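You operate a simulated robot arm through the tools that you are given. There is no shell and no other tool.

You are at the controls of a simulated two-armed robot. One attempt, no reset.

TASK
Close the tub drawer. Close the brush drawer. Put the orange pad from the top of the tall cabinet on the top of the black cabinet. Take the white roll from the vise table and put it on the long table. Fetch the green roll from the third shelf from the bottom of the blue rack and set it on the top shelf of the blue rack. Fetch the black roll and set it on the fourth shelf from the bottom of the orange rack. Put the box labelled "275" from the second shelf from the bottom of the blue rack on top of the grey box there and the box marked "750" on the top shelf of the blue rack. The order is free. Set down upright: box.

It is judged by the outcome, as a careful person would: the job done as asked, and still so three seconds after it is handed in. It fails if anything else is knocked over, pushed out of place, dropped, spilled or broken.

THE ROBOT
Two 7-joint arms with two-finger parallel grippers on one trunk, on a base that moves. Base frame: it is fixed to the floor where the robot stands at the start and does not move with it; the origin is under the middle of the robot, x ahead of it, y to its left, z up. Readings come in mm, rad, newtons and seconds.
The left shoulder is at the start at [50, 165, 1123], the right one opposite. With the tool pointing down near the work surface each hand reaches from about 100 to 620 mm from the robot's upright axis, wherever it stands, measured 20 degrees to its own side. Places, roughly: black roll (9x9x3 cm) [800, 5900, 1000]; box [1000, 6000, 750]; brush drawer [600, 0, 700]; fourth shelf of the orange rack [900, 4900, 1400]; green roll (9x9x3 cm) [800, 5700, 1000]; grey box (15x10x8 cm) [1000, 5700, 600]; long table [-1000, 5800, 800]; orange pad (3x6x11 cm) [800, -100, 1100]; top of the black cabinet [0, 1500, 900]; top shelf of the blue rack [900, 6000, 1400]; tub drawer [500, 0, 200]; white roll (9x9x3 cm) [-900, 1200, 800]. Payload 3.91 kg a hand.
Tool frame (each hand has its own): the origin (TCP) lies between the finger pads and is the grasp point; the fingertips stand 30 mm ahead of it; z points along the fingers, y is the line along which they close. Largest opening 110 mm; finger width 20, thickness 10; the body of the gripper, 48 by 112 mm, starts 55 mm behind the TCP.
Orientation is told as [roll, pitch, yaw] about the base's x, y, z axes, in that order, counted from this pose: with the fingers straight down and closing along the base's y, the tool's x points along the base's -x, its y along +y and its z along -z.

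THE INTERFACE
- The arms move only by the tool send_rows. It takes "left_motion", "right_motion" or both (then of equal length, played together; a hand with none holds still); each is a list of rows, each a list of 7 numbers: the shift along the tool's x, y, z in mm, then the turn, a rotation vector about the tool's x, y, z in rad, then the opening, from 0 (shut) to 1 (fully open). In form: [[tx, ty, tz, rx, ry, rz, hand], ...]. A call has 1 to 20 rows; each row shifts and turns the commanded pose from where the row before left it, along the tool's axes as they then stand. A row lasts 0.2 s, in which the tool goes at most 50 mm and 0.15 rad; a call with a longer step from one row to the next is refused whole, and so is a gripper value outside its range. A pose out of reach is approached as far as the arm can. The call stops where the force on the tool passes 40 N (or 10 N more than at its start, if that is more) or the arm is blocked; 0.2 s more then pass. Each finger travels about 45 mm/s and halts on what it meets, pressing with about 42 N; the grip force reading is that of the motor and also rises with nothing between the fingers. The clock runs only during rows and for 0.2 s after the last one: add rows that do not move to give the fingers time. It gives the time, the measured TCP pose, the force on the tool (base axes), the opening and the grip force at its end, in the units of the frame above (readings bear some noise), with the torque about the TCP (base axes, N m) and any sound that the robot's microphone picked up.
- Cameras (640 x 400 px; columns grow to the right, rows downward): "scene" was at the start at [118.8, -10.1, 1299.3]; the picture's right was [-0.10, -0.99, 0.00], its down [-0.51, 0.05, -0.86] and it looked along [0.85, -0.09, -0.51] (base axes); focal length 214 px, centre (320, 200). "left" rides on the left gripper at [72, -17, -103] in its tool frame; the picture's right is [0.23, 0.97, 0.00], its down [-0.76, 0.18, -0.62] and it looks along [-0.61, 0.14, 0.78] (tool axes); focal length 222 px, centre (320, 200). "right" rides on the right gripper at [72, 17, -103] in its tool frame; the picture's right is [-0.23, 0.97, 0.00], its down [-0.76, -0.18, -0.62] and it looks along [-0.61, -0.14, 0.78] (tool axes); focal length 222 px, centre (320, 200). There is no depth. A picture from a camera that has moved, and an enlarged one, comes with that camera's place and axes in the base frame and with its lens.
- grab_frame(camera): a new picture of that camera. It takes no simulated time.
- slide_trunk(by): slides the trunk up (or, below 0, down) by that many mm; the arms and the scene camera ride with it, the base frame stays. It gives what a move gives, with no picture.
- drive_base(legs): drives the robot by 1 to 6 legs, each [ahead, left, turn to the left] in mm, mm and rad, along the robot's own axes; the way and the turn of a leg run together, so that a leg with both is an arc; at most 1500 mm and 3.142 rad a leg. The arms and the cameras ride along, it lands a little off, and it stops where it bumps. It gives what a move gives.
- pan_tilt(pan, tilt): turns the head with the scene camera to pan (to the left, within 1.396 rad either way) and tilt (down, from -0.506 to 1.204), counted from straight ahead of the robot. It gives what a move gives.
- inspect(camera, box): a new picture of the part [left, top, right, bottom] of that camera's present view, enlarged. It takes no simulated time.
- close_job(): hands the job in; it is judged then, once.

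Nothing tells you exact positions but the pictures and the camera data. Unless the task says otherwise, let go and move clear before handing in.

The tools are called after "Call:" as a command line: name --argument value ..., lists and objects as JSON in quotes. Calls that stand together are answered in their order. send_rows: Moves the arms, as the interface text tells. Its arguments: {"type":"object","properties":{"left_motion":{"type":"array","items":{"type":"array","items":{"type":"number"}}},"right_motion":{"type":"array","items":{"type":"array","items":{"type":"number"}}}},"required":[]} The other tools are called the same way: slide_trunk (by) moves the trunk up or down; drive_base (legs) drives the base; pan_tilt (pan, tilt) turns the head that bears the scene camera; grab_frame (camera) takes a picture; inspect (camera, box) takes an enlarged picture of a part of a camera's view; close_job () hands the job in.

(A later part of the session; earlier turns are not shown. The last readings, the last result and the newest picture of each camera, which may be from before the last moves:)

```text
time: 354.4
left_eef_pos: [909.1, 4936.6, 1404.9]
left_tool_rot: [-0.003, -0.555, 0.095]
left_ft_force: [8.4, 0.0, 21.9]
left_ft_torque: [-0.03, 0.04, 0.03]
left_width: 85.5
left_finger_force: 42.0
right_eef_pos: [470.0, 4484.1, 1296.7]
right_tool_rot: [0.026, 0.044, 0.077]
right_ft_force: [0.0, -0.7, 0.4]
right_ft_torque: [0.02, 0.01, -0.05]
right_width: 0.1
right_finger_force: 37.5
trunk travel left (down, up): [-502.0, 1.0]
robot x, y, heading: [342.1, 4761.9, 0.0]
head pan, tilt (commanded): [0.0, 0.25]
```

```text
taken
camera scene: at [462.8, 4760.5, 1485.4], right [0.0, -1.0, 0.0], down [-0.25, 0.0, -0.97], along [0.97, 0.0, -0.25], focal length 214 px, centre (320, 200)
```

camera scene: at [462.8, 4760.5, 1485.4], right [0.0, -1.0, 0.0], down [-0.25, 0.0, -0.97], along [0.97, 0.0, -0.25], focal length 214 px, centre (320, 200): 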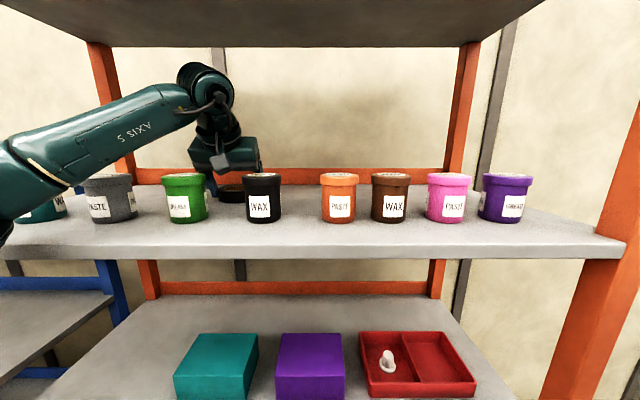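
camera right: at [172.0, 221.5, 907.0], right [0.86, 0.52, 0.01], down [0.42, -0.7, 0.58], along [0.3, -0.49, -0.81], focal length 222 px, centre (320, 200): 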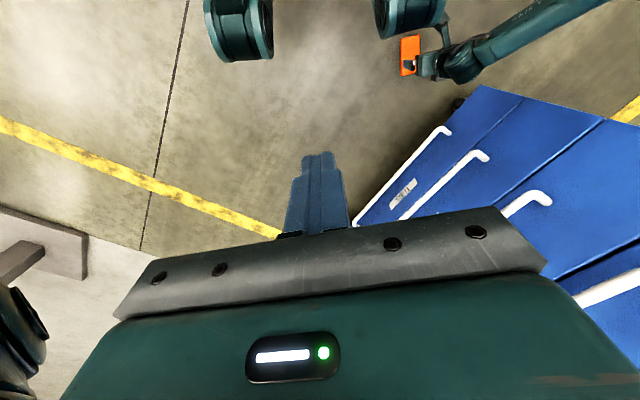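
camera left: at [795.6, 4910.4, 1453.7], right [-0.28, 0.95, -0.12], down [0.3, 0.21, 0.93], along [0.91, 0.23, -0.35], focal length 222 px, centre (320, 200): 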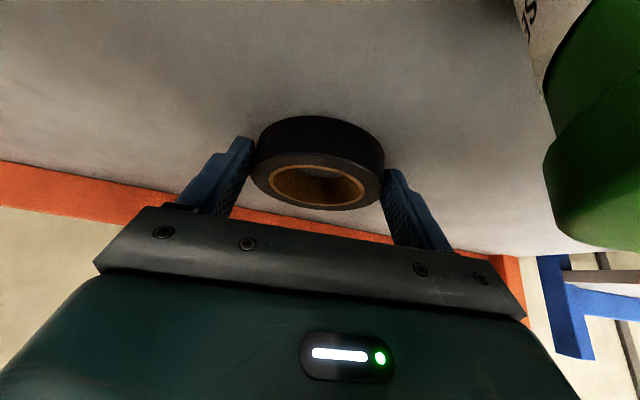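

Contact: the black roll rests on orange shelf 4 behind the cups. Releasing and lifting out.

Call:
send_rows --left_motion '[[-1.3, 0, -2.1, 0, 0, 0, 0.78], [0, 0, 0, 0, 0, 0, 0.84], [0, 0, 0, 0, 0, 0, 0.88], [0, 0, 0, 0, 0, 0, 0.88], [-4.2, 0, -6.8, 0, 0, 0, 0.88], [-10.4, 0, -17.1, 0, 0, 0, 0.88], [-10.4, 0, -17.1, 0, 0, 0, 0.88], [-13, 0, -21.4, 0, 0, 0, 0.88], [-10.4, 0, -17.1, 0, 0, 0, 0.88]]'

Call:
grab_frame --camera "left"

Call:
grab_frame --camera "scene"

```text
time: 356.4
left_eef_pos: [910.8, 4936.6, 1496.8]
left_tool_rot: [-0.001, -0.546, 0.093]
left_ft_force: [0.1, -0.7, 0.3]
left_ft_torque: [-0.01, 0.0, -0.02]
left_width: 96.7
left_finger_force: 0.1
right_eef_pos: [471.0, 4484.1, 1296.8]
right_tool_rot: [0.025, 0.046, 0.077]
right_ft_force: [0.3, -0.7, 0.7]
right_ft_torque: [0.04, 0.03, 0.0]
right_width: 0.1
right_finger_force: 37.6
trunk travel left (down, up): [-502.0, 1.0]
robot x, y, heading: [342.5, 4758.8, 0.005]
head pan, tilt (commanded): [0.0, 0.25]
```

```text
taken
camera left: at [795.7, 4909.6, 1546.7], right [-0.28, 0.95, -0.12], down [0.31, 0.21, 0.93], along [0.91, 0.23, -0.35], focal length 222 px, centre (320, 200)
```

left: 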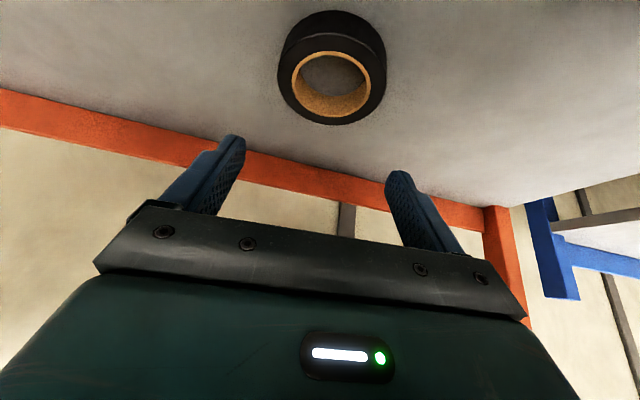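

```text
taken
camera scene: at [463.3, 4761.0, 1484.9], right [0.0, -1.0, 0.0], down [-0.25, 0.0, -0.97], along [0.97, 0.0, -0.25], focal length 214 px, centre (320, 200)
```

scene: 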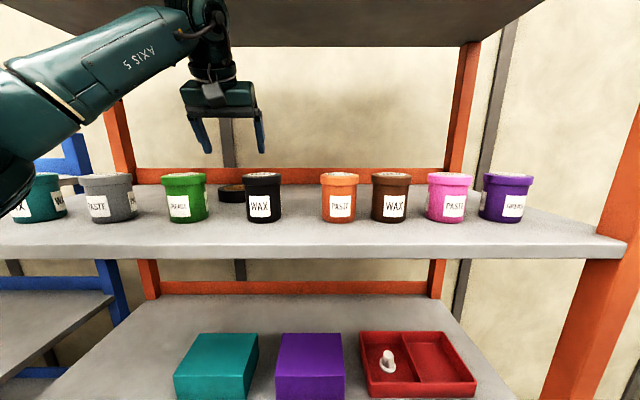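

Call:
send_rows --left_motion '[[15, 0, -12, 0, 0, 0, 0.88], [28, 0, -17, 0, 0, 0, 0.88], [28, 0, -17, 0, 0, 0, 0.88], [28, 0, -17, 0, 0, 0, 0.88], [28, 0, -17, 0, 0, 0, 0.88], [28, 0, -17, 0, 0, 0, 0.88], [28, 0, -17, 0, 0, 0, 0.88]]'

Call:
drive_base --legs '[[-230, 0, 0]]'

Call:
grab_frame --camera "scene"

```text
time: 358.1
left_eef_pos: [694.6, 4918.7, 1497.6]
left_tool_rot: [0.001, -0.545, 0.092]
left_ft_force: [-0.5, 0.0, -0.5]
left_ft_torque: [0.01, -0.03, -0.01]
left_width: 96.8
left_finger_force: 0.0
right_eef_pos: [470.5, 4484.4, 1296.3]
right_tool_rot: [0.022, 0.045, 0.077]
right_ft_force: [-0.2, 0.2, 0.3]
right_ft_torque: [-0.03, -0.02, 0.0]
right_width: 0.2
right_finger_force: 37.6
trunk travel left (down, up): [-502.0, 1.0]
robot x, y, heading: [339.9, 4760.6, 0.002]
head pan, tilt (commanded): [0.0, 0.25]
```

```text
time: 359.8
left_eef_pos: [470.2, 4917.8, 1498.5]
left_tool_rot: [0.0, -0.547, 0.093]
left_ft_force: [0.7, 0.0, 0.4]
left_ft_torque: [-0.01, 0.02, 0.02]
left_width: 96.8
left_finger_force: 0.1
right_eef_pos: [245.3, 4485.0, 1296.8]
right_tool_rot: [0.023, 0.046, 0.077]
right_ft_force: [0.2, -0.6, 0.2]
right_ft_torque: [0.02, 0.01, -0.06]
right_width: 0.0
right_finger_force: 37.2
trunk travel left (down, up): [-502.0, 1.0]
robot x, y, heading: [112.5, 4758.8, -0.001]
head pan, tilt (commanded): [0.0, 0.25]
```

```text
taken
camera scene: at [236.9, 4761.2, 1485.0], right [0.0, -1.0, 0.0], down [-0.25, 0.0, -0.97], along [0.97, 0.0, -0.25], focal length 214 px, centre (320, 200)
```

scene: 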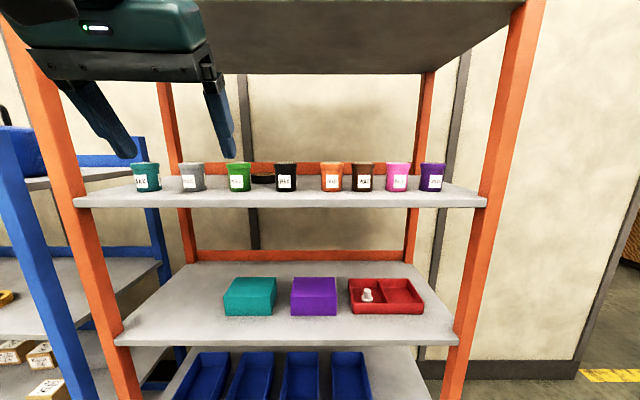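

Black roll is in place behind the cups. Next the boxes: I lower the trunk for shelf 2 and move left to the blue rack.

Call:
slide_trunk --by -400

Call:
drive_base --legs '[[0, 560, 0], [0, 560, 0]]'

Call:
pan_tilt --pan 0.15 --tilt 0.3

Call:
grab_frame --camera "scene"

Call:
grab_frame --camera "left"

```text
time: 363.6
left_eef_pos: [470.2, 4917.6, 1098.4]
left_tool_rot: [0.001, -0.545, 0.091]
left_ft_force: [0.8, 0.7, 0.1]
left_ft_torque: [0.0, 0.02, 0.01]
left_width: 96.6
left_finger_force: 0.1
right_eef_pos: [246.5, 4484.9, 894.9]
right_tool_rot: [0.024, 0.045, 0.078]
right_ft_force: [-0.1, 0.2, 0.1]
right_ft_torque: [0.02, 0.02, -0.03]
right_width: 0.2
right_finger_force: 37.4
trunk travel left (down, up): [-102.0, 401.0]
robot x, y, heading: [111.6, 4759.4, 0.002]
head pan, tilt (commanded): [0.0, 0.25]
```

```text
time: 374.0
left_eef_pos: [454.9, 6045.5, 1097.7]
left_tool_rot: [0.001, -0.547, 0.113]
left_ft_force: [-0.5, 0.4, 0.8]
left_ft_torque: [0.03, 0.0, 0.01]
left_width: 96.8
left_finger_force: 0.0
right_eef_pos: [238.4, 5609.5, 895.5]
right_tool_rot: [0.025, 0.046, 0.099]
right_ft_force: [0.5, 0.0, -0.2]
right_ft_torque: [-0.02, 0.01, -0.01]
right_width: 0.0
right_finger_force: 37.8
trunk travel left (down, up): [-102.0, 401.0]
robot x, y, heading: [99.0, 5886.2, 0.024]
head pan, tilt (commanded): [0.0, 0.25]
```

```text
time: 374.7
left_eef_pos: [454.4, 6046.3, 1098.7]
left_tool_rot: [0.001, -0.546, 0.114]
left_ft_force: [-1.2, -0.3, 0.2]
left_ft_torque: [0.01, -0.02, -0.04]
left_width: 96.8
left_finger_force: 0.1
right_eef_pos: [238.3, 5607.9, 895.8]
right_tool_rot: [0.025, 0.046, 0.101]
right_ft_force: [-0.9, -0.3, 0.2]
right_ft_torque: [0.0, 0.01, -0.02]
right_width: 0.1
right_finger_force: 37.7
trunk travel left (down, up): [-102.0, 401.0]
robot x, y, heading: [104.8, 5883.5, 0.027]
head pan, tilt (commanded): [0.15, 0.3]
```

```text
taken
camera scene: at [222.9, 5898.7, 1080.2], right [0.17, -0.99, 0.0], down [-0.29, -0.05, -0.96], along [0.94, 0.16, -0.3], focal length 214 px, centre (320, 200)
```

scene: 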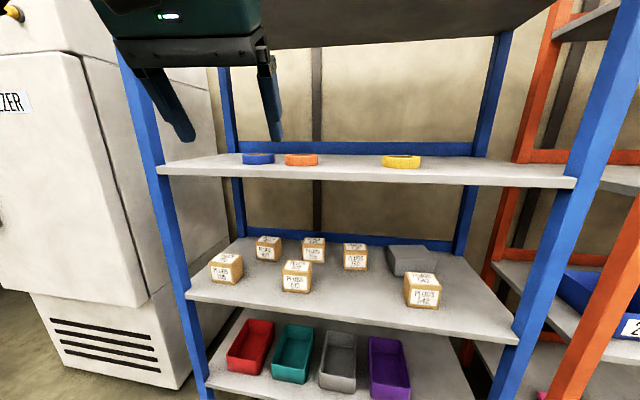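

```text
taken
camera left: at [341.1, 6016.3, 1148.6], right [-0.3, 0.95, -0.12], down [0.3, 0.21, 0.93], along [0.9, 0.25, -0.35], focal length 222 px, centre (320, 200)
```

left: 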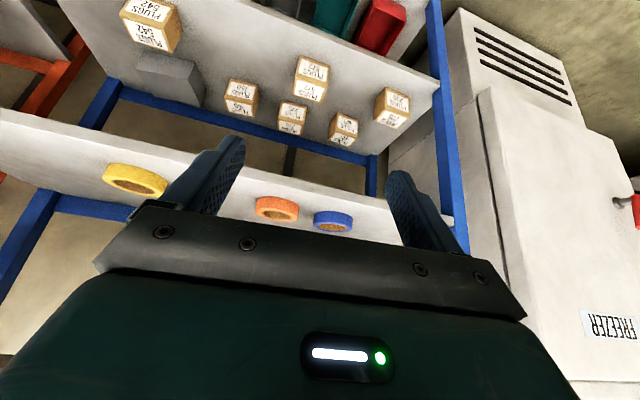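

Call:
slide_trunk --by -60

Call:
drive_base --legs '[[0, 0, -0.027]]'

Call:
inspect --camera "scene" --box '[190, 220, 350, 320]'

Call:
inspect --camera "scene" --box '[320, 220, 480, 320]'

```text
time: 375.7
left_eef_pos: [454.2, 6046.0, 1037.8]
left_tool_rot: [0.0, -0.547, 0.112]
left_ft_force: [-0.5, 0.4, -0.3]
left_ft_torque: [0.02, 0.01, -0.01]
left_width: 96.6
left_finger_force: 0.0
right_eef_pos: [238.1, 5607.4, 836.1]
right_tool_rot: [0.022, 0.044, 0.099]
right_ft_force: [-0.9, -0.1, 0.0]
right_ft_torque: [0.01, 0.02, 0.0]
right_width: 0.0
right_finger_force: 37.4
trunk travel left (down, up): [-42.0, 461.0]
robot x, y, heading: [99.0, 5881.6, 0.021]
head pan, tilt (commanded): [0.15, 0.3]
```

```text
time: 376.5
left_eef_pos: [459.3, 6036.3, 1037.1]
left_tool_rot: [0.0, -0.546, 0.09]
left_ft_force: [-0.1, -0.3, 0.0]
left_ft_torque: [0.0, 0.03, -0.02]
left_width: 96.9
left_finger_force: 0.0
right_eef_pos: [230.1, 5605.3, 835.8]
right_tool_rot: [0.024, 0.044, 0.071]
right_ft_force: [-0.4, -0.4, 0.4]
right_ft_torque: [0.02, -0.01, 0.0]
right_width: 0.0
right_finger_force: 37.5
trunk travel left (down, up): [-42.0, 461.0]
robot x, y, heading: [102.0, 5880.7, -0.006]
head pan, tilt (commanded): [0.15, 0.3]
```

```text
4.00 times, centred on (270, 270) of scene
camera zoom: at [223.3, 5895.5, 1020.2], right [0.15, -0.99, 0.0], down [-0.29, -0.04, -0.96], along [0.95, 0.14, -0.3], focal length 858 px, centre (520, -80)
```

zoom: 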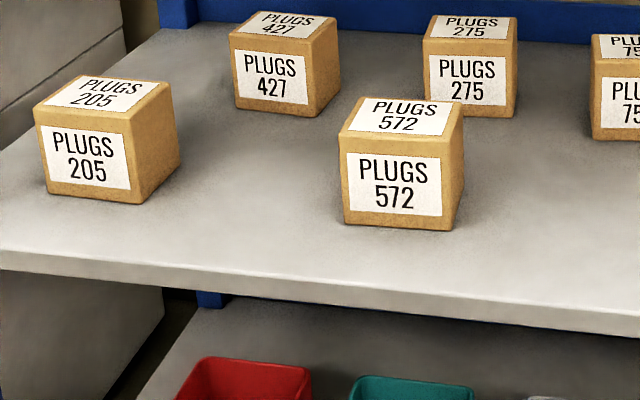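

```text
4.00 times, centred on (400, 270) of scene
camera zoom: at [223.3, 5895.5, 1020.2], right [0.15, -0.99, 0.0], down [-0.29, -0.04, -0.96], along [0.95, 0.14, -0.3], focal length 858 px, centre (0, -80)
```

zoom: 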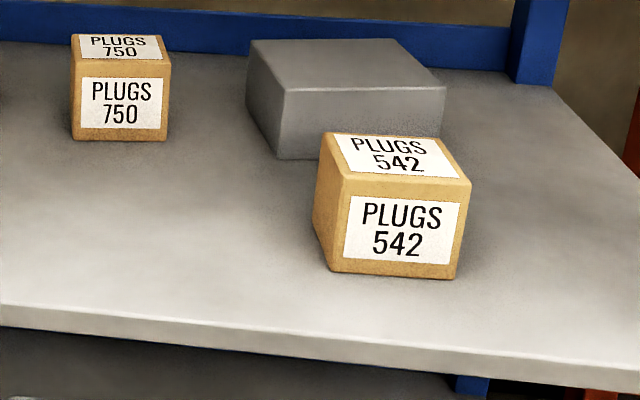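

Boxes measured: 275 centre ≈[962,6050] (about 78×78×68), 750 centre ≈[940,5888], grey box top centre ≈[945,5696] turned ≈0.16 rad; shelf z≈608. I pitch the left hand to ~0.75 rad, square it, and lower it in front of shelf 2.

Call:
send_rows --left_motion '[[0, 0, 0, 0.036, 0, 0.06, 1], [0, 0, 0, 0, -0.1, 0, 1], [0, 0, 0, 0, -0.1, 0, 1], [28.4, 0, 30.5, 0, 0, 0, 1], [28.4, 0, 30.5, 0, 0, 0, 1], [28.4, 0, 30.5, 0, 0, 0, 1], [28.4, 0, 30.5, 0, 0, 0, 1], [28.4, 0, 30.5, 0, 0, 0, 1], [28.4, 0, 30.5, 0, 0, 0, 1], [20, 0, 21.5, 0, 0, 0, 1]]'

Call:
grab_frame --camera "left"

Call:
grab_frame --camera "scene"

```text
time: 378.7
left_eef_pos: [474.6, 6029.2, 767.8]
left_tool_rot: [0.001, -0.744, 0.017]
left_ft_force: [0.6, -0.6, 0.4]
left_ft_torque: [-0.01, -0.02, -0.01]
left_width: 109.7
left_finger_force: 0.1
left hand out of reach, approached as far as the arm can: row 9, 10
right_eef_pos: [231.9, 5604.6, 836.1]
right_tool_rot: [0.024, 0.046, 0.072]
right_ft_force: [0.3, -0.8, 1.0]
right_ft_torque: [0.03, 0.02, 0.02]
right_width: 0.0
right_finger_force: 37.7
trunk travel left (down, up): [-42.0, 461.0]
robot x, y, heading: [101.6, 5886.4, -0.004]
head pan, tilt (commanded): [0.15, 0.3]
```

```text
taken
camera left: at [351.4, 6010.5, 794.3], right [-0.18, 0.97, -0.15], down [0.13, 0.18, 0.97], along [0.97, 0.16, -0.16], focal length 222 px, centre (320, 200)
```

left: 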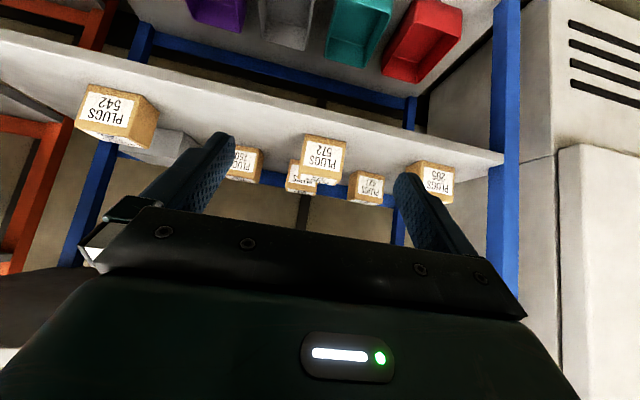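

```text
taken
camera scene: at [223.3, 5895.5, 1020.3], right [0.15, -0.99, 0.0], down [-0.29, -0.04, -0.96], along [0.95, 0.14, -0.3], focal length 214 px, centre (320, 200)
```

scene: 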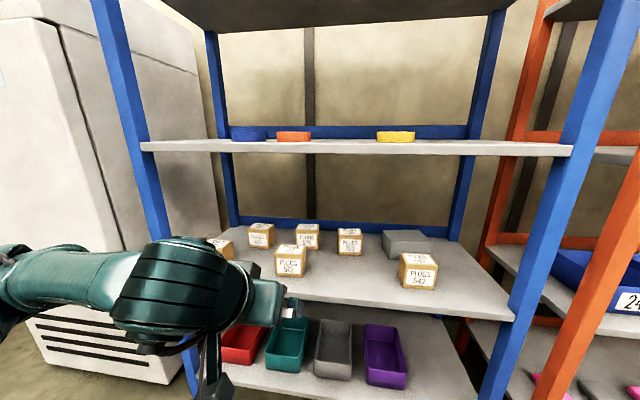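

Call:
drive_base --legs '[[200, 0, 0]]'

Call:
drive_base --legs '[[80, 0, 0]]'

Call:
grab_frame --camera "left"

Call:
grab_frame --camera "scene"

```text
time: 380.3
left_eef_pos: [678.0, 6028.8, 768.8]
left_tool_rot: [0.003, -0.745, 0.014]
left_ft_force: [-0.6, 0.4, -1.0]
left_ft_torque: [-0.01, 0.02, -0.02]
left_width: 110.1
left_finger_force: 0.0
right_eef_pos: [434.9, 5603.8, 836.2]
right_tool_rot: [0.024, 0.044, 0.072]
right_ft_force: [0.6, 0.0, 0.2]
right_ft_torque: [0.03, 0.0, -0.01]
right_width: 0.0
right_finger_force: 37.7
trunk travel left (down, up): [-42.0, 461.0]
robot x, y, heading: [304.9, 5884.8, -0.006]
head pan, tilt (commanded): [0.15, 0.3]
```

```text
time: 381.4
left_eef_pos: [757.5, 6026.9, 767.3]
left_tool_rot: [0.001, -0.744, 0.015]
left_ft_force: [-0.3, -0.4, 0.2]
left_ft_torque: [-0.06, 0.01, -0.02]
left_width: 110.0
left_finger_force: 0.0
right_eef_pos: [513.3, 5603.6, 835.9]
right_tool_rot: [0.025, 0.046, 0.071]
right_ft_force: [0.0, 0.7, 0.5]
right_ft_torque: [0.0, 0.03, -0.03]
right_width: 0.0
right_finger_force: 37.9
trunk travel left (down, up): [-42.0, 461.0]
robot x, y, heading: [384.2, 5884.1, -0.003]
head pan, tilt (commanded): [0.15, 0.3]
```

```text
taken
camera left: at [634.7, 6008.6, 794.6], right [-0.18, 0.97, -0.15], down [0.13, 0.18, 0.97], along [0.97, 0.16, -0.16], focal length 222 px, centre (320, 200)
```

left: 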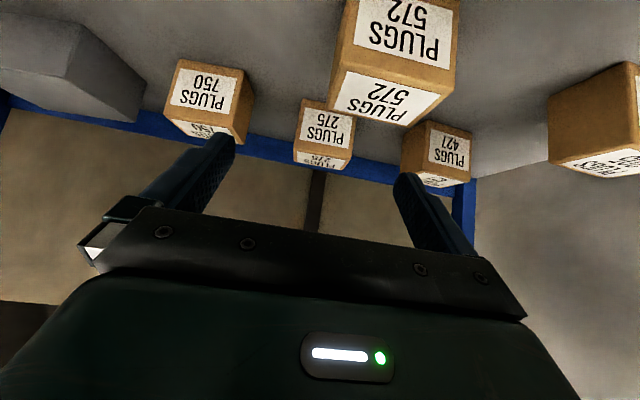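

```text
taken
camera scene: at [506.4, 5893.9, 1020.2], right [0.14, -0.99, 0.0], down [-0.29, -0.04, -0.96], along [0.95, 0.14, -0.3], focal length 214 px, centre (320, 200)
```

scene: 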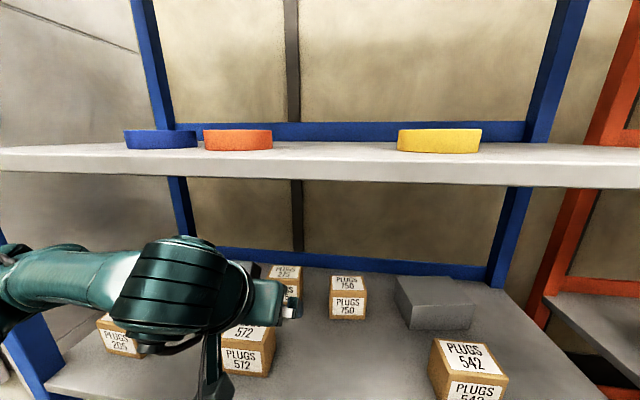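

Call:
inspect --camera "left" --box '[240, 60, 480, 210]'

Call:
inspect --camera "scene" --box '[200, 240, 400, 365]'

```text
2.67 times, centred on (360, 135) of left
camera zoom: at [634.7, 6008.6, 794.6], right [-0.18, 0.97, -0.15], down [0.13, 0.18, 0.97], along [0.97, 0.16, -0.16], focal length 592 px, centre (213, 373)
```

zoom: 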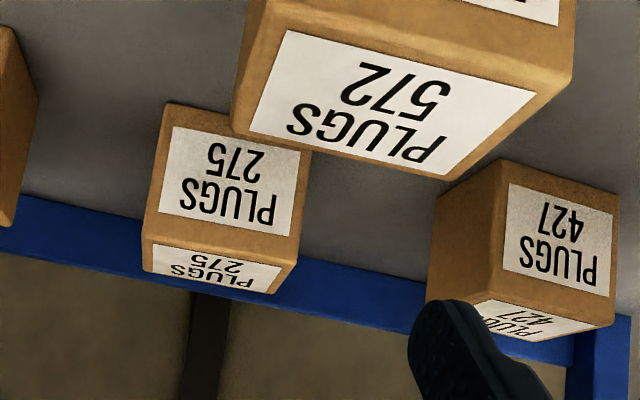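

```text
3.20 times, centred on (300, 302) of scene
camera zoom: at [506.4, 5893.9, 1020.2], right [0.14, -0.99, 0.0], down [-0.29, -0.04, -0.96], along [0.95, 0.14, -0.3], focal length 686 px, centre (384, -128)
```

zoom: 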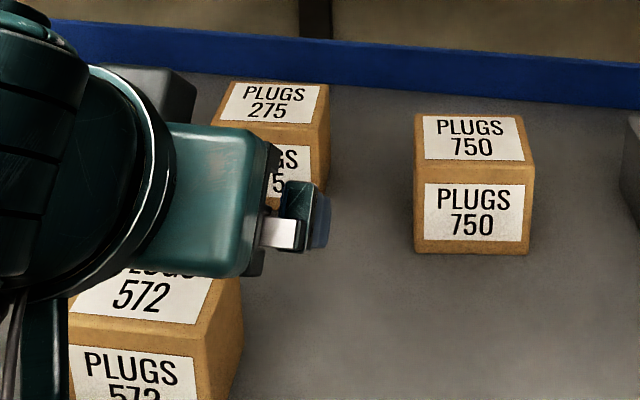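

Call:
inspect --camera "scene" --box '[370, 250, 530, 350]'

```text
4.00 times, centred on (450, 300) of scene
camera zoom: at [506.4, 5893.9, 1020.2], right [0.14, -0.99, 0.0], down [-0.29, -0.04, -0.96], along [0.95, 0.14, -0.3], focal length 858 px, centre (-200, -200)
```

zoom: 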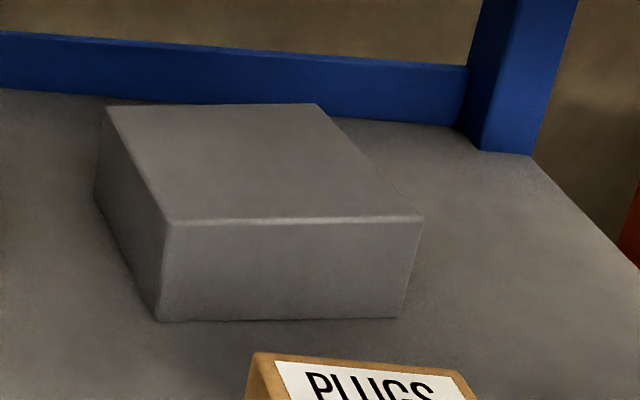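

The boxes are about 84×53×79 and 572 sits in front of 275. I set the pitch to ~0.6 so the hand camera clears 572, then move in above the boxes.

Call:
send_rows --left_motion '[[10.2, 0, 11, 0, 0, 0, 1], [0, 0, 0, 0, 0.072, 0, 1], [0, 0, 0, 0, 0.072, 0, 1], [-30.4, 3.6, 20.8, 0, 0, 0, 1], [-30.4, 3.6, 20.8, 0, 0, 0, 1], [-30.4, 3.6, 20.8, 0, 0, 0, 1]]'

Call:
grab_frame --camera "left"

Call:
grab_frame --camera "scene"

```text
time: 382.8
left_eef_pos: [872.0, 6037.9, 755.6]
left_tool_rot: [0.002, -0.599, 0.015]
left_ft_force: [0.2, -0.2, 0.9]
left_ft_torque: [-0.01, 0.0, 0.0]
left_width: 110.0
left_finger_force: 0.1
left hand out of reach, approached as far as the arm can: row 1
right_eef_pos: [514.6, 5604.0, 835.3]
right_tool_rot: [0.025, 0.044, 0.073]
right_ft_force: [0.4, 0.1, 0.0]
right_ft_torque: [0.02, 0.01, 0.01]
right_width: 0.0
right_finger_force: 37.6
trunk travel left (down, up): [-42.0, 461.0]
robot x, y, heading: [382.3, 5878.3, -0.005]
head pan, tilt (commanded): [0.15, 0.3]
```

```text
taken
camera left: at [755.1, 6019.1, 798.9], right [-0.2, 0.97, -0.13], down [0.27, 0.18, 0.94], along [0.94, 0.16, -0.3], focal length 222 px, centre (320, 200)
```

left: 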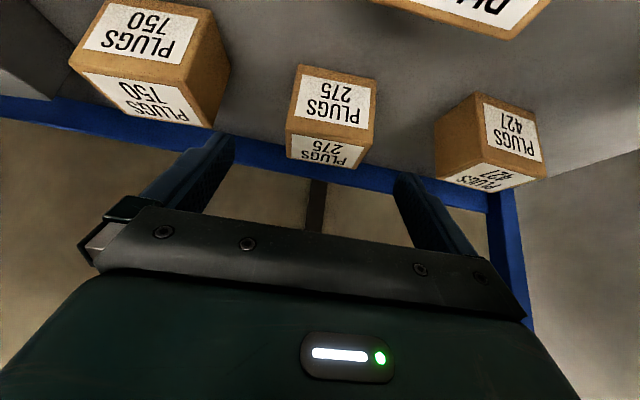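

```text
taken
camera scene: at [506.4, 5893.9, 1020.2], right [0.14, -0.99, 0.0], down [-0.29, -0.04, -0.96], along [0.95, 0.14, -0.3], focal length 214 px, centre (320, 200)
```

scene: 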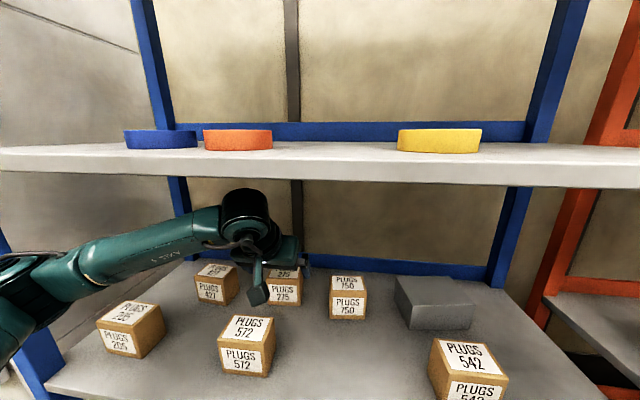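

Call:
send_rows --left_motion '[[-30, 6.25, 20.5, 0, 0, 0, 1], [-30, 6.25, 20.5, 0, 0, 0, 1], [0, 0, 0, -0.034, 0, -0.05, 1], [0, 0, 0, 0, 0, 0, 1]]'

Call:
grab_frame --camera "left"

Call:
inspect --camera "scene" --box '[180, 180, 380, 305]'

```text
time: 383.8
left_eef_pos: [946.0, 6051.7, 755.8]
left_tool_rot: [0.001, -0.601, 0.075]
left_ft_force: [0.7, 0.0, -0.7]
left_ft_torque: [0.02, -0.05, 0.01]
left_width: 110.1
left_finger_force: 0.0
right_eef_pos: [513.9, 5604.0, 835.6]
right_tool_rot: [0.025, 0.045, 0.071]
right_ft_force: [0.4, -0.9, -0.1]
right_ft_torque: [-0.02, -0.01, -0.03]
right_width: 0.0
right_finger_force: 37.9
trunk travel left (down, up): [-42.0, 461.0]
robot x, y, heading: [384.0, 5881.2, -0.005]
head pan, tilt (commanded): [0.15, 0.3]
```

```text
taken
camera left: at [828.2, 6026.4, 799.7], right [-0.26, 0.96, -0.13], down [0.26, 0.2, 0.94], along [0.93, 0.21, -0.3], focal length 222 px, centre (320, 200)
```

left: 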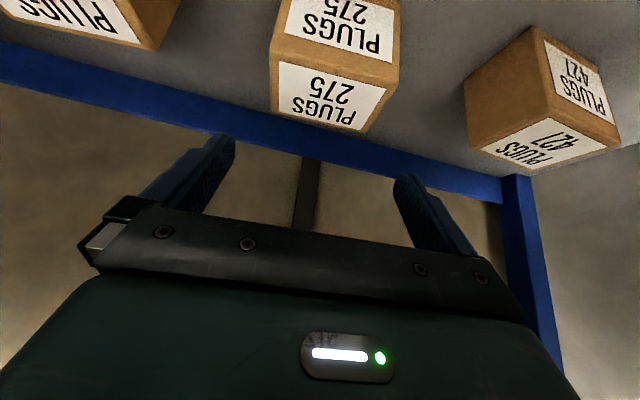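

```text
3.20 times, centred on (280, 242) of scene
camera zoom: at [506.4, 5893.9, 1020.2], right [0.14, -0.99, 0.0], down [-0.29, -0.04, -0.96], along [0.95, 0.14, -0.3], focal length 686 px, centre (448, 64)
```

zoom: 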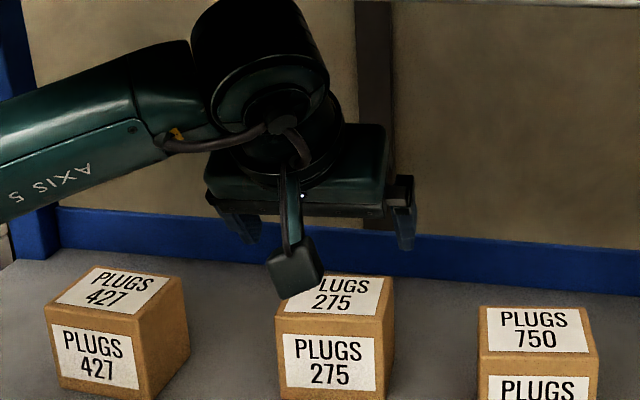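

Call:
send_rows --left_motion '[[11.3, -2, 16.5, 0, 0, 0, 1], [11.3, 0, 16.5, 0, 0, 0, 1], [11.3, 0, 16.5, 0, 0, 0, 1], [0, 0, 0, 0, 0, 0, 1]]'

Call:
grab_frame --camera "left"

Call:
inspect --camera "scene" --box '[180, 200, 380, 325]'

```text
time: 384.8
left_eef_pos: [945.4, 6049.5, 694.7]
left_tool_rot: [0.001, -0.601, 0.074]
left_ft_force: [-0.4, -0.2, -0.6]
left_ft_torque: [-0.01, -0.01, 0.03]
left_width: 109.9
left_finger_force: 0.1
right_eef_pos: [513.8, 5602.9, 834.6]
right_tool_rot: [0.024, 0.046, 0.073]
right_ft_force: [0.1, 0.5, 0.2]
right_ft_torque: [0.03, 0.07, 0.01]
right_width: 0.0
right_finger_force: 37.6
trunk travel left (down, up): [-42.0, 461.0]
robot x, y, heading: [384.0, 5887.2, -0.01]
head pan, tilt (commanded): [0.15, 0.3]
```

```text
taken
camera left: at [829.1, 6024.4, 738.8], right [-0.26, 0.96, -0.13], down [0.26, 0.2, 0.94], along [0.93, 0.21, -0.3], focal length 222 px, centre (320, 200)
```

left: 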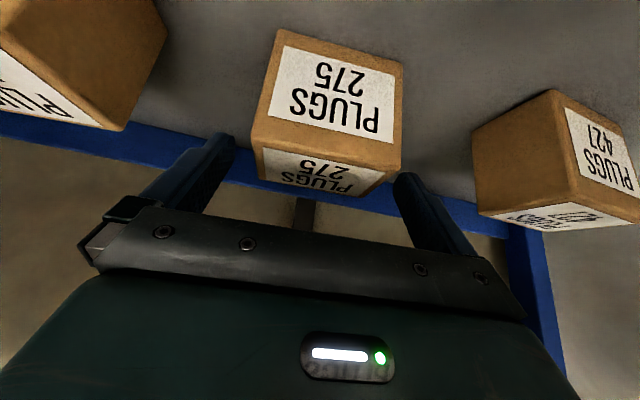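

```text
3.20 times, centred on (280, 262) of scene
camera zoom: at [506.5, 5893.9, 1020.2], right [0.14, -0.99, 0.0], down [-0.29, -0.04, -0.96], along [0.95, 0.14, -0.3], focal length 686 px, centre (448, 0)
```

zoom: 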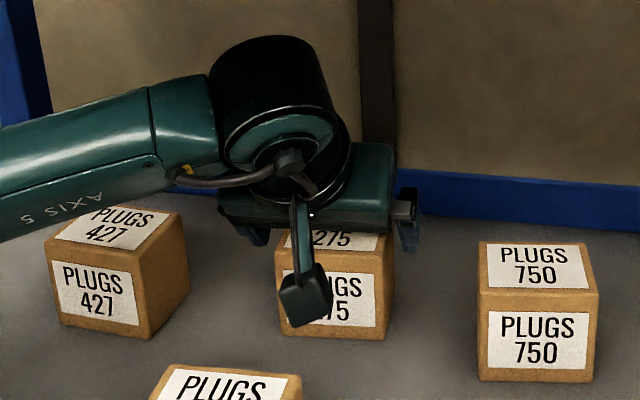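

Call:
send_rows --left_motion '[[6.8, 0, 9.9, 0, 0, 0, 1], [5.6, 0, 8.3, 0, 0, 0, 1], [3.4, 0, 5, 0, 0, 0, 1], [0, 0, 0, 0, 0, 0, 1]]'

Call:
grab_frame --camera "left"

Call:
inspect --camera "scene" --box '[180, 210, 380, 335]'

```text
time: 385.8
left_eef_pos: [945.1, 6048.7, 668.5]
left_tool_rot: [0.001, -0.6, 0.075]
left_ft_force: [0.5, -0.1, -0.6]
left_ft_torque: [0.03, -0.01, -0.03]
left_width: 110.1
left_finger_force: 0.1
right_eef_pos: [514.6, 5603.8, 836.0]
right_tool_rot: [0.024, 0.045, 0.073]
right_ft_force: [0.2, -0.3, 0.3]
right_ft_torque: [0.01, -0.01, 0.01]
right_width: 0.1
right_finger_force: 37.5
trunk travel left (down, up): [-42.0, 461.0]
robot x, y, heading: [385.8, 5878.5, -0.004]
head pan, tilt (commanded): [0.15, 0.3]
```

```text
taken
camera left: at [828.5, 6024.0, 711.6], right [-0.26, 0.96, -0.13], down [0.26, 0.2, 0.94], along [0.93, 0.21, -0.3], focal length 222 px, centre (320, 200)
```

left: 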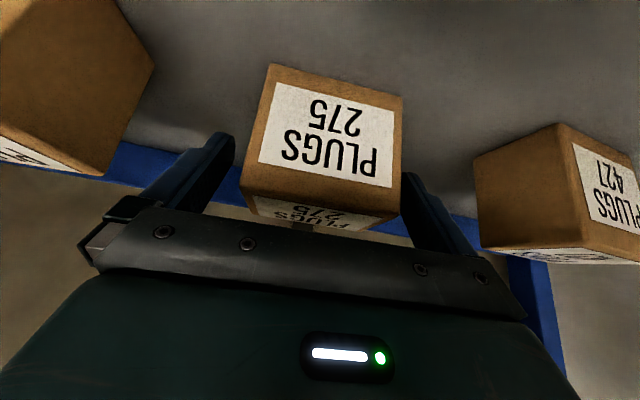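

```text
3.20 times, centred on (280, 272) of scene
camera zoom: at [506.4, 5893.9, 1020.2], right [0.14, -0.99, 0.0], down [-0.29, -0.04, -0.96], along [0.95, 0.14, -0.3], focal length 686 px, centre (448, -32)
```

zoom: 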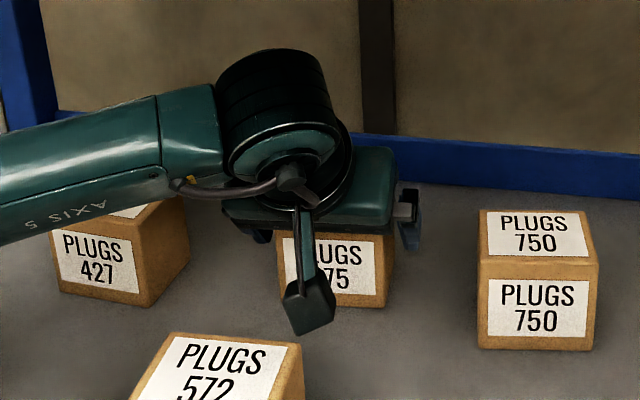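

The fingers straddle box 275 with room on both sides. Closing.

Call:
send_rows --left_motion '[[0, 0, 0, 0, 0, 0, 0.88], [0, 0, 0, 0, 0, 0, 0.78], [0, 0, 0, 0, 0, 0, 0.6], [0, 0, 0, 0, 0, 0, 0.4], [0, 0, 0, 0, 0, 0, 0.3], [0, 0, 0, 0, 0, 0, 0.3]]'

Call:
grab_frame --camera "left"

```text
time: 387.2
left_eef_pos: [944.3, 6049.9, 667.7]
left_tool_rot: [0.002, -0.599, 0.075]
left_ft_force: [0.2, 1.0, 0.0]
left_ft_torque: [0.06, -0.03, 0.02]
left_width: 84.8
left_finger_force: 42.0
right_eef_pos: [514.5, 5604.2, 836.1]
right_tool_rot: [0.024, 0.045, 0.072]
right_ft_force: [0.0, -0.1, 1.1]
right_ft_torque: [-0.02, 0.03, 0.03]
right_width: 0.1
right_finger_force: 38.1
trunk travel left (down, up): [-42.0, 461.0]
robot x, y, heading: [386.3, 5878.6, -0.005]
head pan, tilt (commanded): [0.15, 0.3]
```

```text
taken
camera left: at [828.6, 6024.1, 711.7], right [-0.26, 0.96, -0.13], down [0.26, 0.2, 0.94], along [0.93, 0.21, -0.3], focal length 222 px, centre (320, 200)
```

left: 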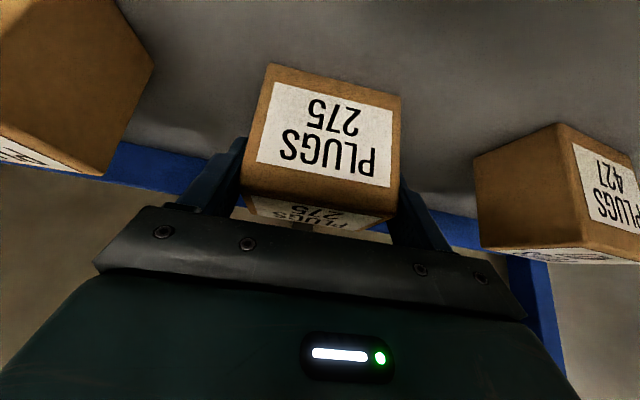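

Box 275 gripped (85 mm, 42 N). Lifting it straight up ~95 mm.

Call:
send_rows --left_motion '[[-5.6, 0, -8.3, 0, 0, 0, 0.3], [-11.3, 0, -16.5, 0, 0, 0, 0.3], [-14.1, 0, -20.6, 0, 0, 0, 0.3], [-14.1, 0, -20.6, 0, 0, 0, 0.3], [-8.5, 0, -12.4, 0, 0, 0, 0.3]]'

Call:
grab_frame --camera "left"

Call:
grab_frame --camera "scene"

```text
time: 388.4
left_eef_pos: [945.8, 6050.5, 762.4]
left_tool_rot: [0.004, -0.601, 0.076]
left_ft_force: [-0.1, -0.3, -2.3]
left_ft_torque: [-0.01, 0.03, 0.0]
left_width: 84.5
left_finger_force: 41.9
right_eef_pos: [514.0, 5604.0, 835.8]
right_tool_rot: [0.025, 0.046, 0.07]
right_ft_force: [-0.3, -0.4, 0.3]
right_ft_torque: [0.08, 0.0, -0.01]
right_width: 0.2
right_finger_force: 38.2
trunk travel left (down, up): [-42.0, 461.0]
robot x, y, heading: [381.3, 5883.7, 0.0]
head pan, tilt (commanded): [0.15, 0.3]
```

```text
taken
camera left: at [829.2, 6024.3, 807.2], right [-0.26, 0.96, -0.13], down [0.26, 0.2, 0.94], along [0.93, 0.21, -0.3], focal length 222 px, centre (320, 200)
```

left: 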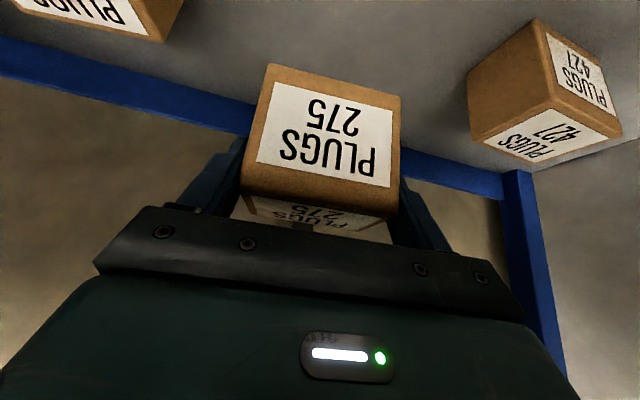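

```text
taken
camera scene: at [506.6, 5893.9, 1020.2], right [0.14, -0.99, 0.0], down [-0.29, -0.04, -0.96], along [0.95, 0.14, -0.3], focal length 214 px, centre (320, 200)
```

scene: 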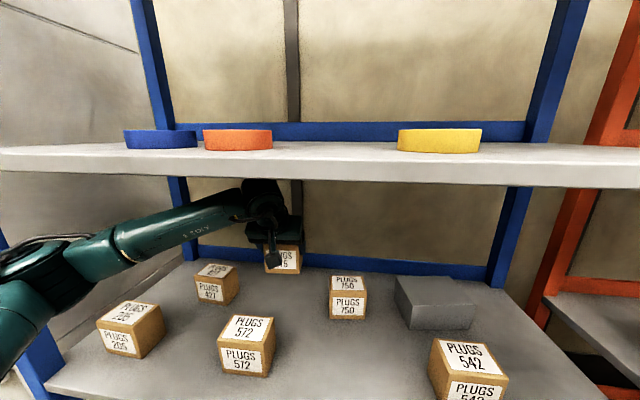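

Call:
inspect --camera "scene" --box '[240, 210, 400, 330]'

```text
3.33 times, centred on (320, 270) of scene
camera zoom: at [506.6, 5893.9, 1020.2], right [0.14, -0.99, 0.0], down [-0.29, -0.04, -0.96], along [0.95, 0.14, -0.3], focal length 715 px, centre (320, -33)
```

zoom: 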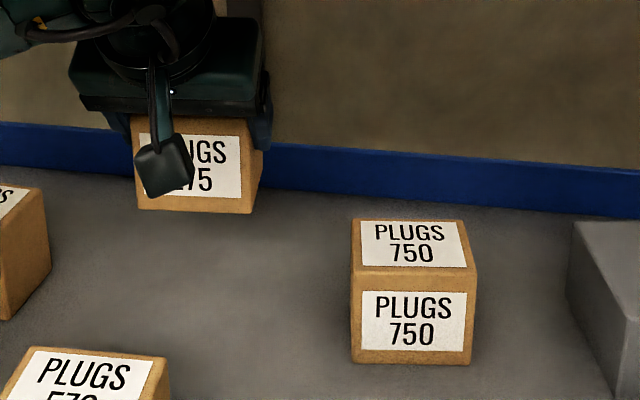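

Box 275's bottom is at ≈700, 15 mm above 750's top (685). I slide the base right to bring it over the grey box.

Call:
drive_base --legs '[[0, -180, 0]]'

Call:
inspect --camera "scene" --box '[240, 210, 400, 330]'

Call:
drive_base --legs '[[0, -172, 0]]'

Call:
grab_frame --camera "scene"

Call:
grab_frame --camera "left"

```text
time: 390.6
left_eef_pos: [944.6, 5871.2, 763.0]
left_tool_rot: [0.002, -0.601, 0.079]
left_ft_force: [-0.2, -0.1, -1.3]
left_ft_torque: [0.03, 0.05, -0.01]
left_width: 84.6
left_finger_force: 41.9
right_eef_pos: [514.3, 5425.0, 835.7]
right_tool_rot: [0.024, 0.044, 0.075]
right_ft_force: [0.6, -0.3, -0.2]
right_ft_torque: [0.0, 0.04, 0.02]
right_width: 0.1
right_finger_force: 37.9
trunk travel left (down, up): [-42.0, 461.0]
robot x, y, heading: [383.5, 5699.5, -0.004]
head pan, tilt (commanded): [0.15, 0.3]
```

```text
3.33 times, centred on (320, 270) of scene
camera zoom: at [505.7, 5714.2, 1020.2], right [0.15, -0.99, 0.0], down [-0.29, -0.04, -0.96], along [0.94, 0.14, -0.3], focal length 715 px, centre (320, -33)
```

zoom: 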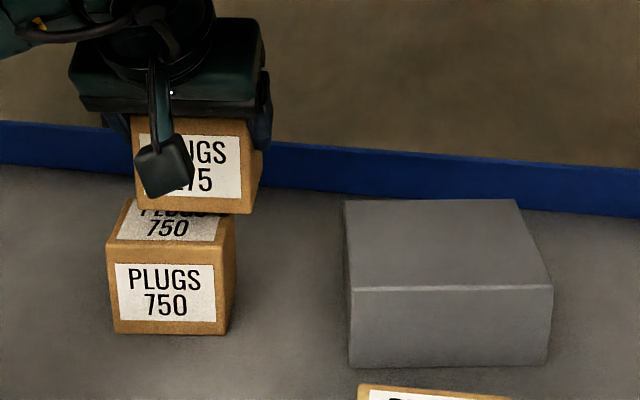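

```text
time: 392.7
left_eef_pos: [943.7, 5701.9, 763.2]
left_tool_rot: [0.001, -0.601, 0.081]
left_ft_force: [0.3, 0.6, -2.3]
left_ft_torque: [0.0, 0.04, 0.0]
left_width: 84.8
left_finger_force: 42.2
right_eef_pos: [512.5, 5252.7, 836.4]
right_tool_rot: [0.024, 0.047, 0.075]
right_ft_force: [0.3, -0.5, 0.1]
right_ft_torque: [0.01, 0.05, -0.04]
right_width: 0.4
right_finger_force: 37.6
trunk travel left (down, up): [-42.0, 461.0]
robot x, y, heading: [381.2, 5530.1, -0.002]
head pan, tilt (commanded): [0.15, 0.3]
```

```text
taken
camera scene: at [505.3, 5543.0, 1020.2], right [0.15, -0.99, 0.0], down [-0.29, -0.04, -0.96], along [0.94, 0.14, -0.3], focal length 214 px, centre (320, 200)
```

scene: 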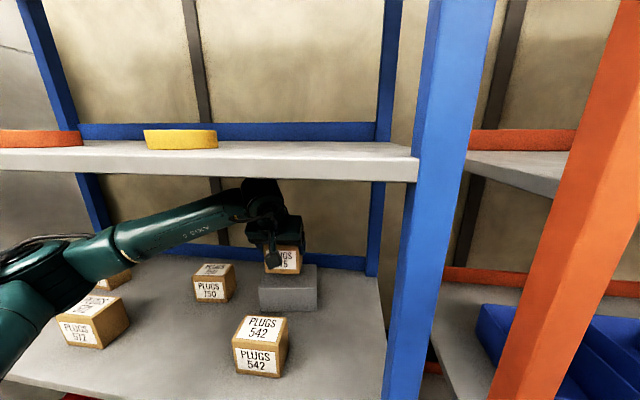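

```text
taken
camera left: at [827.5, 5675.0, 806.8], right [-0.27, 0.96, -0.13], down [0.26, 0.2, 0.94], along [0.93, 0.22, -0.3], focal length 222 px, centre (320, 200)
```

left: 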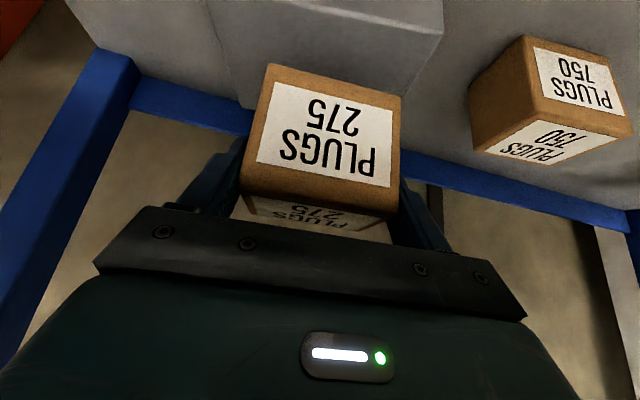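

Call:
inspect --camera "scene" --box '[200, 220, 360, 320]'

Call:
inspect --camera "left" --box '[180, 0, 480, 150]'

```text
4.00 times, centred on (280, 270) of scene
camera zoom: at [505.3, 5543.0, 1020.2], right [0.15, -0.99, 0.0], down [-0.29, -0.04, -0.96], along [0.94, 0.14, -0.3], focal length 858 px, centre (480, -80)
```

zoom: 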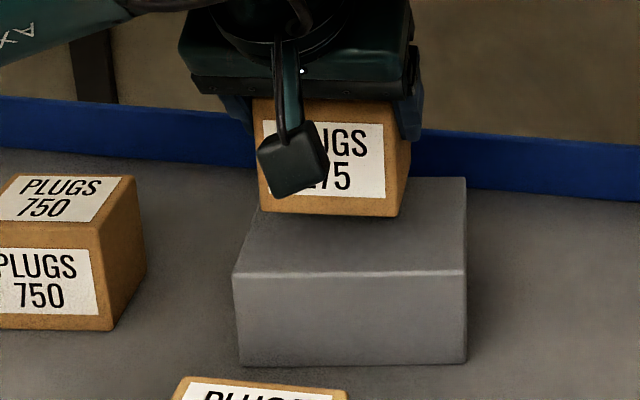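

```text
2.13 times, centred on (330, 75) of left
camera zoom: at [827.5, 5675.0, 806.8], right [-0.27, 0.96, -0.13], down [0.26, 0.2, 0.94], along [0.93, 0.22, -0.3], focal length 474 px, centre (299, 467)
```

zoom: 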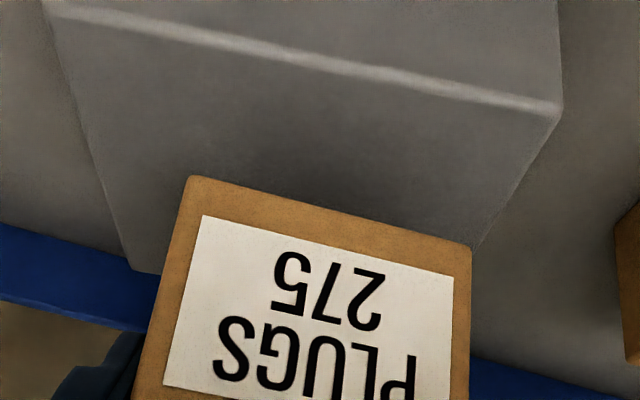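

Grey top centre ≈[961,5690], z≈669; box 275's centre is ≈[952,5700]. I shift by [9,-10] and lower gently onto it.

Call:
send_rows --left_motion '[[-6.7, -10.7, 4.6, 0, 0, 0, 0.3], [4.5, 0, 6.6, 0, 0, 0, 0.3], [4.5, 0, 6.6, 0, 0, 0, 0.3], [2.8, 0, 4.1, 0, 0, 0, 0.3]]'

Call:
inspect --camera "scene" --box '[200, 220, 360, 320]'

```text
time: 393.7
left_eef_pos: [954.2, 5690.7, 742.1]
left_tool_rot: [0.001, -0.601, 0.081]
left_ft_force: [0.5, 0.0, -2.4]
left_ft_torque: [-0.02, 0.03, 0.0]
left_width: 84.7
left_finger_force: 41.8
right_eef_pos: [514.8, 5252.1, 836.5]
right_tool_rot: [0.024, 0.045, 0.075]
right_ft_force: [-0.1, 0.5, -0.3]
right_ft_torque: [0.03, 0.03, -0.05]
right_width: 0.0
right_finger_force: 37.1
trunk travel left (down, up): [-42.0, 461.0]
robot x, y, heading: [381.9, 5530.8, -0.001]
head pan, tilt (commanded): [0.15, 0.3]
```

```text
4.00 times, centred on (280, 270) of scene
camera zoom: at [505.3, 5542.9, 1020.2], right [0.15, -0.99, 0.0], down [-0.29, -0.04, -0.96], along [0.94, 0.14, -0.3], focal length 858 px, centre (480, -80)
```

zoom: 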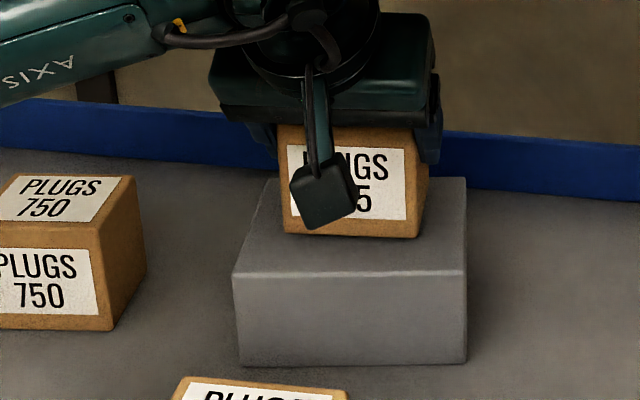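

Call:
send_rows --left_motion '[[1.7, 0, 2.5, 0, 0, 0, 0.3], [1.4, 0, 2.1, 0, 0, 0, 0.3]]'

Call:
send_rows --left_motion '[[1.1, 0, 1.7, 0, 0, 0, 0.3], [1.1, 0, 1.7, 0, 0, 0, 0.3]]'

Call:
inspect --camera "scene" --box '[200, 220, 360, 320]'

```text
time: 394.3
left_eef_pos: [953.0, 5691.6, 737.6]
left_tool_rot: [0.002, -0.602, 0.079]
left_ft_force: [0.2, 0.8, 3.8]
left_ft_torque: [0.06, 0.1, -0.01]
left_width: 84.9
left_finger_force: 41.8
right_eef_pos: [513.6, 5254.1, 835.6]
right_tool_rot: [0.026, 0.046, 0.074]
right_ft_force: [0.4, 0.3, -0.7]
right_ft_torque: [0.03, 0.02, -0.04]
right_width: 0.0
right_finger_force: 37.4
trunk travel left (down, up): [-42.0, 461.0]
robot x, y, heading: [386.5, 5527.2, -0.005]
head pan, tilt (commanded): [0.15, 0.3]
```

```text
time: 394.9
left_eef_pos: [952.7, 5692.5, 737.6]
left_tool_rot: [0.0, -0.611, 0.083]
left_ft_force: [-3.3, 3.2, 25.0]
left_ft_torque: [0.51, 0.66, -0.05]
left_width: 84.7
left_finger_force: 42.2
right_eef_pos: [512.7, 5252.4, 837.2]
right_tool_rot: [0.024, 0.044, 0.076]
right_ft_force: [-0.6, 0.5, -0.7]
right_ft_torque: [0.03, -0.01, 0.01]
right_width: 0.2
right_finger_force: 37.6
trunk travel left (down, up): [-42.0, 461.0]
robot x, y, heading: [381.2, 5531.0, -0.004]
head pan, tilt (commanded): [0.15, 0.3]
```

```text
4.00 times, centred on (280, 270) of scene
camera zoom: at [503.4, 5542.6, 1020.9], right [0.15, -0.99, 0.0], down [-0.29, -0.04, -0.96], along [0.95, 0.14, -0.29], focal length 858 px, centre (480, -80)
```

zoom: 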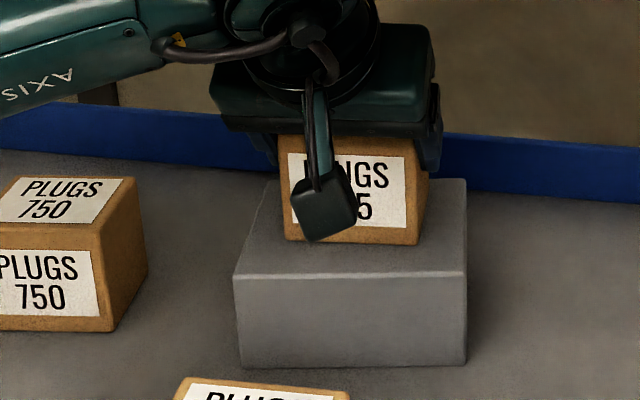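

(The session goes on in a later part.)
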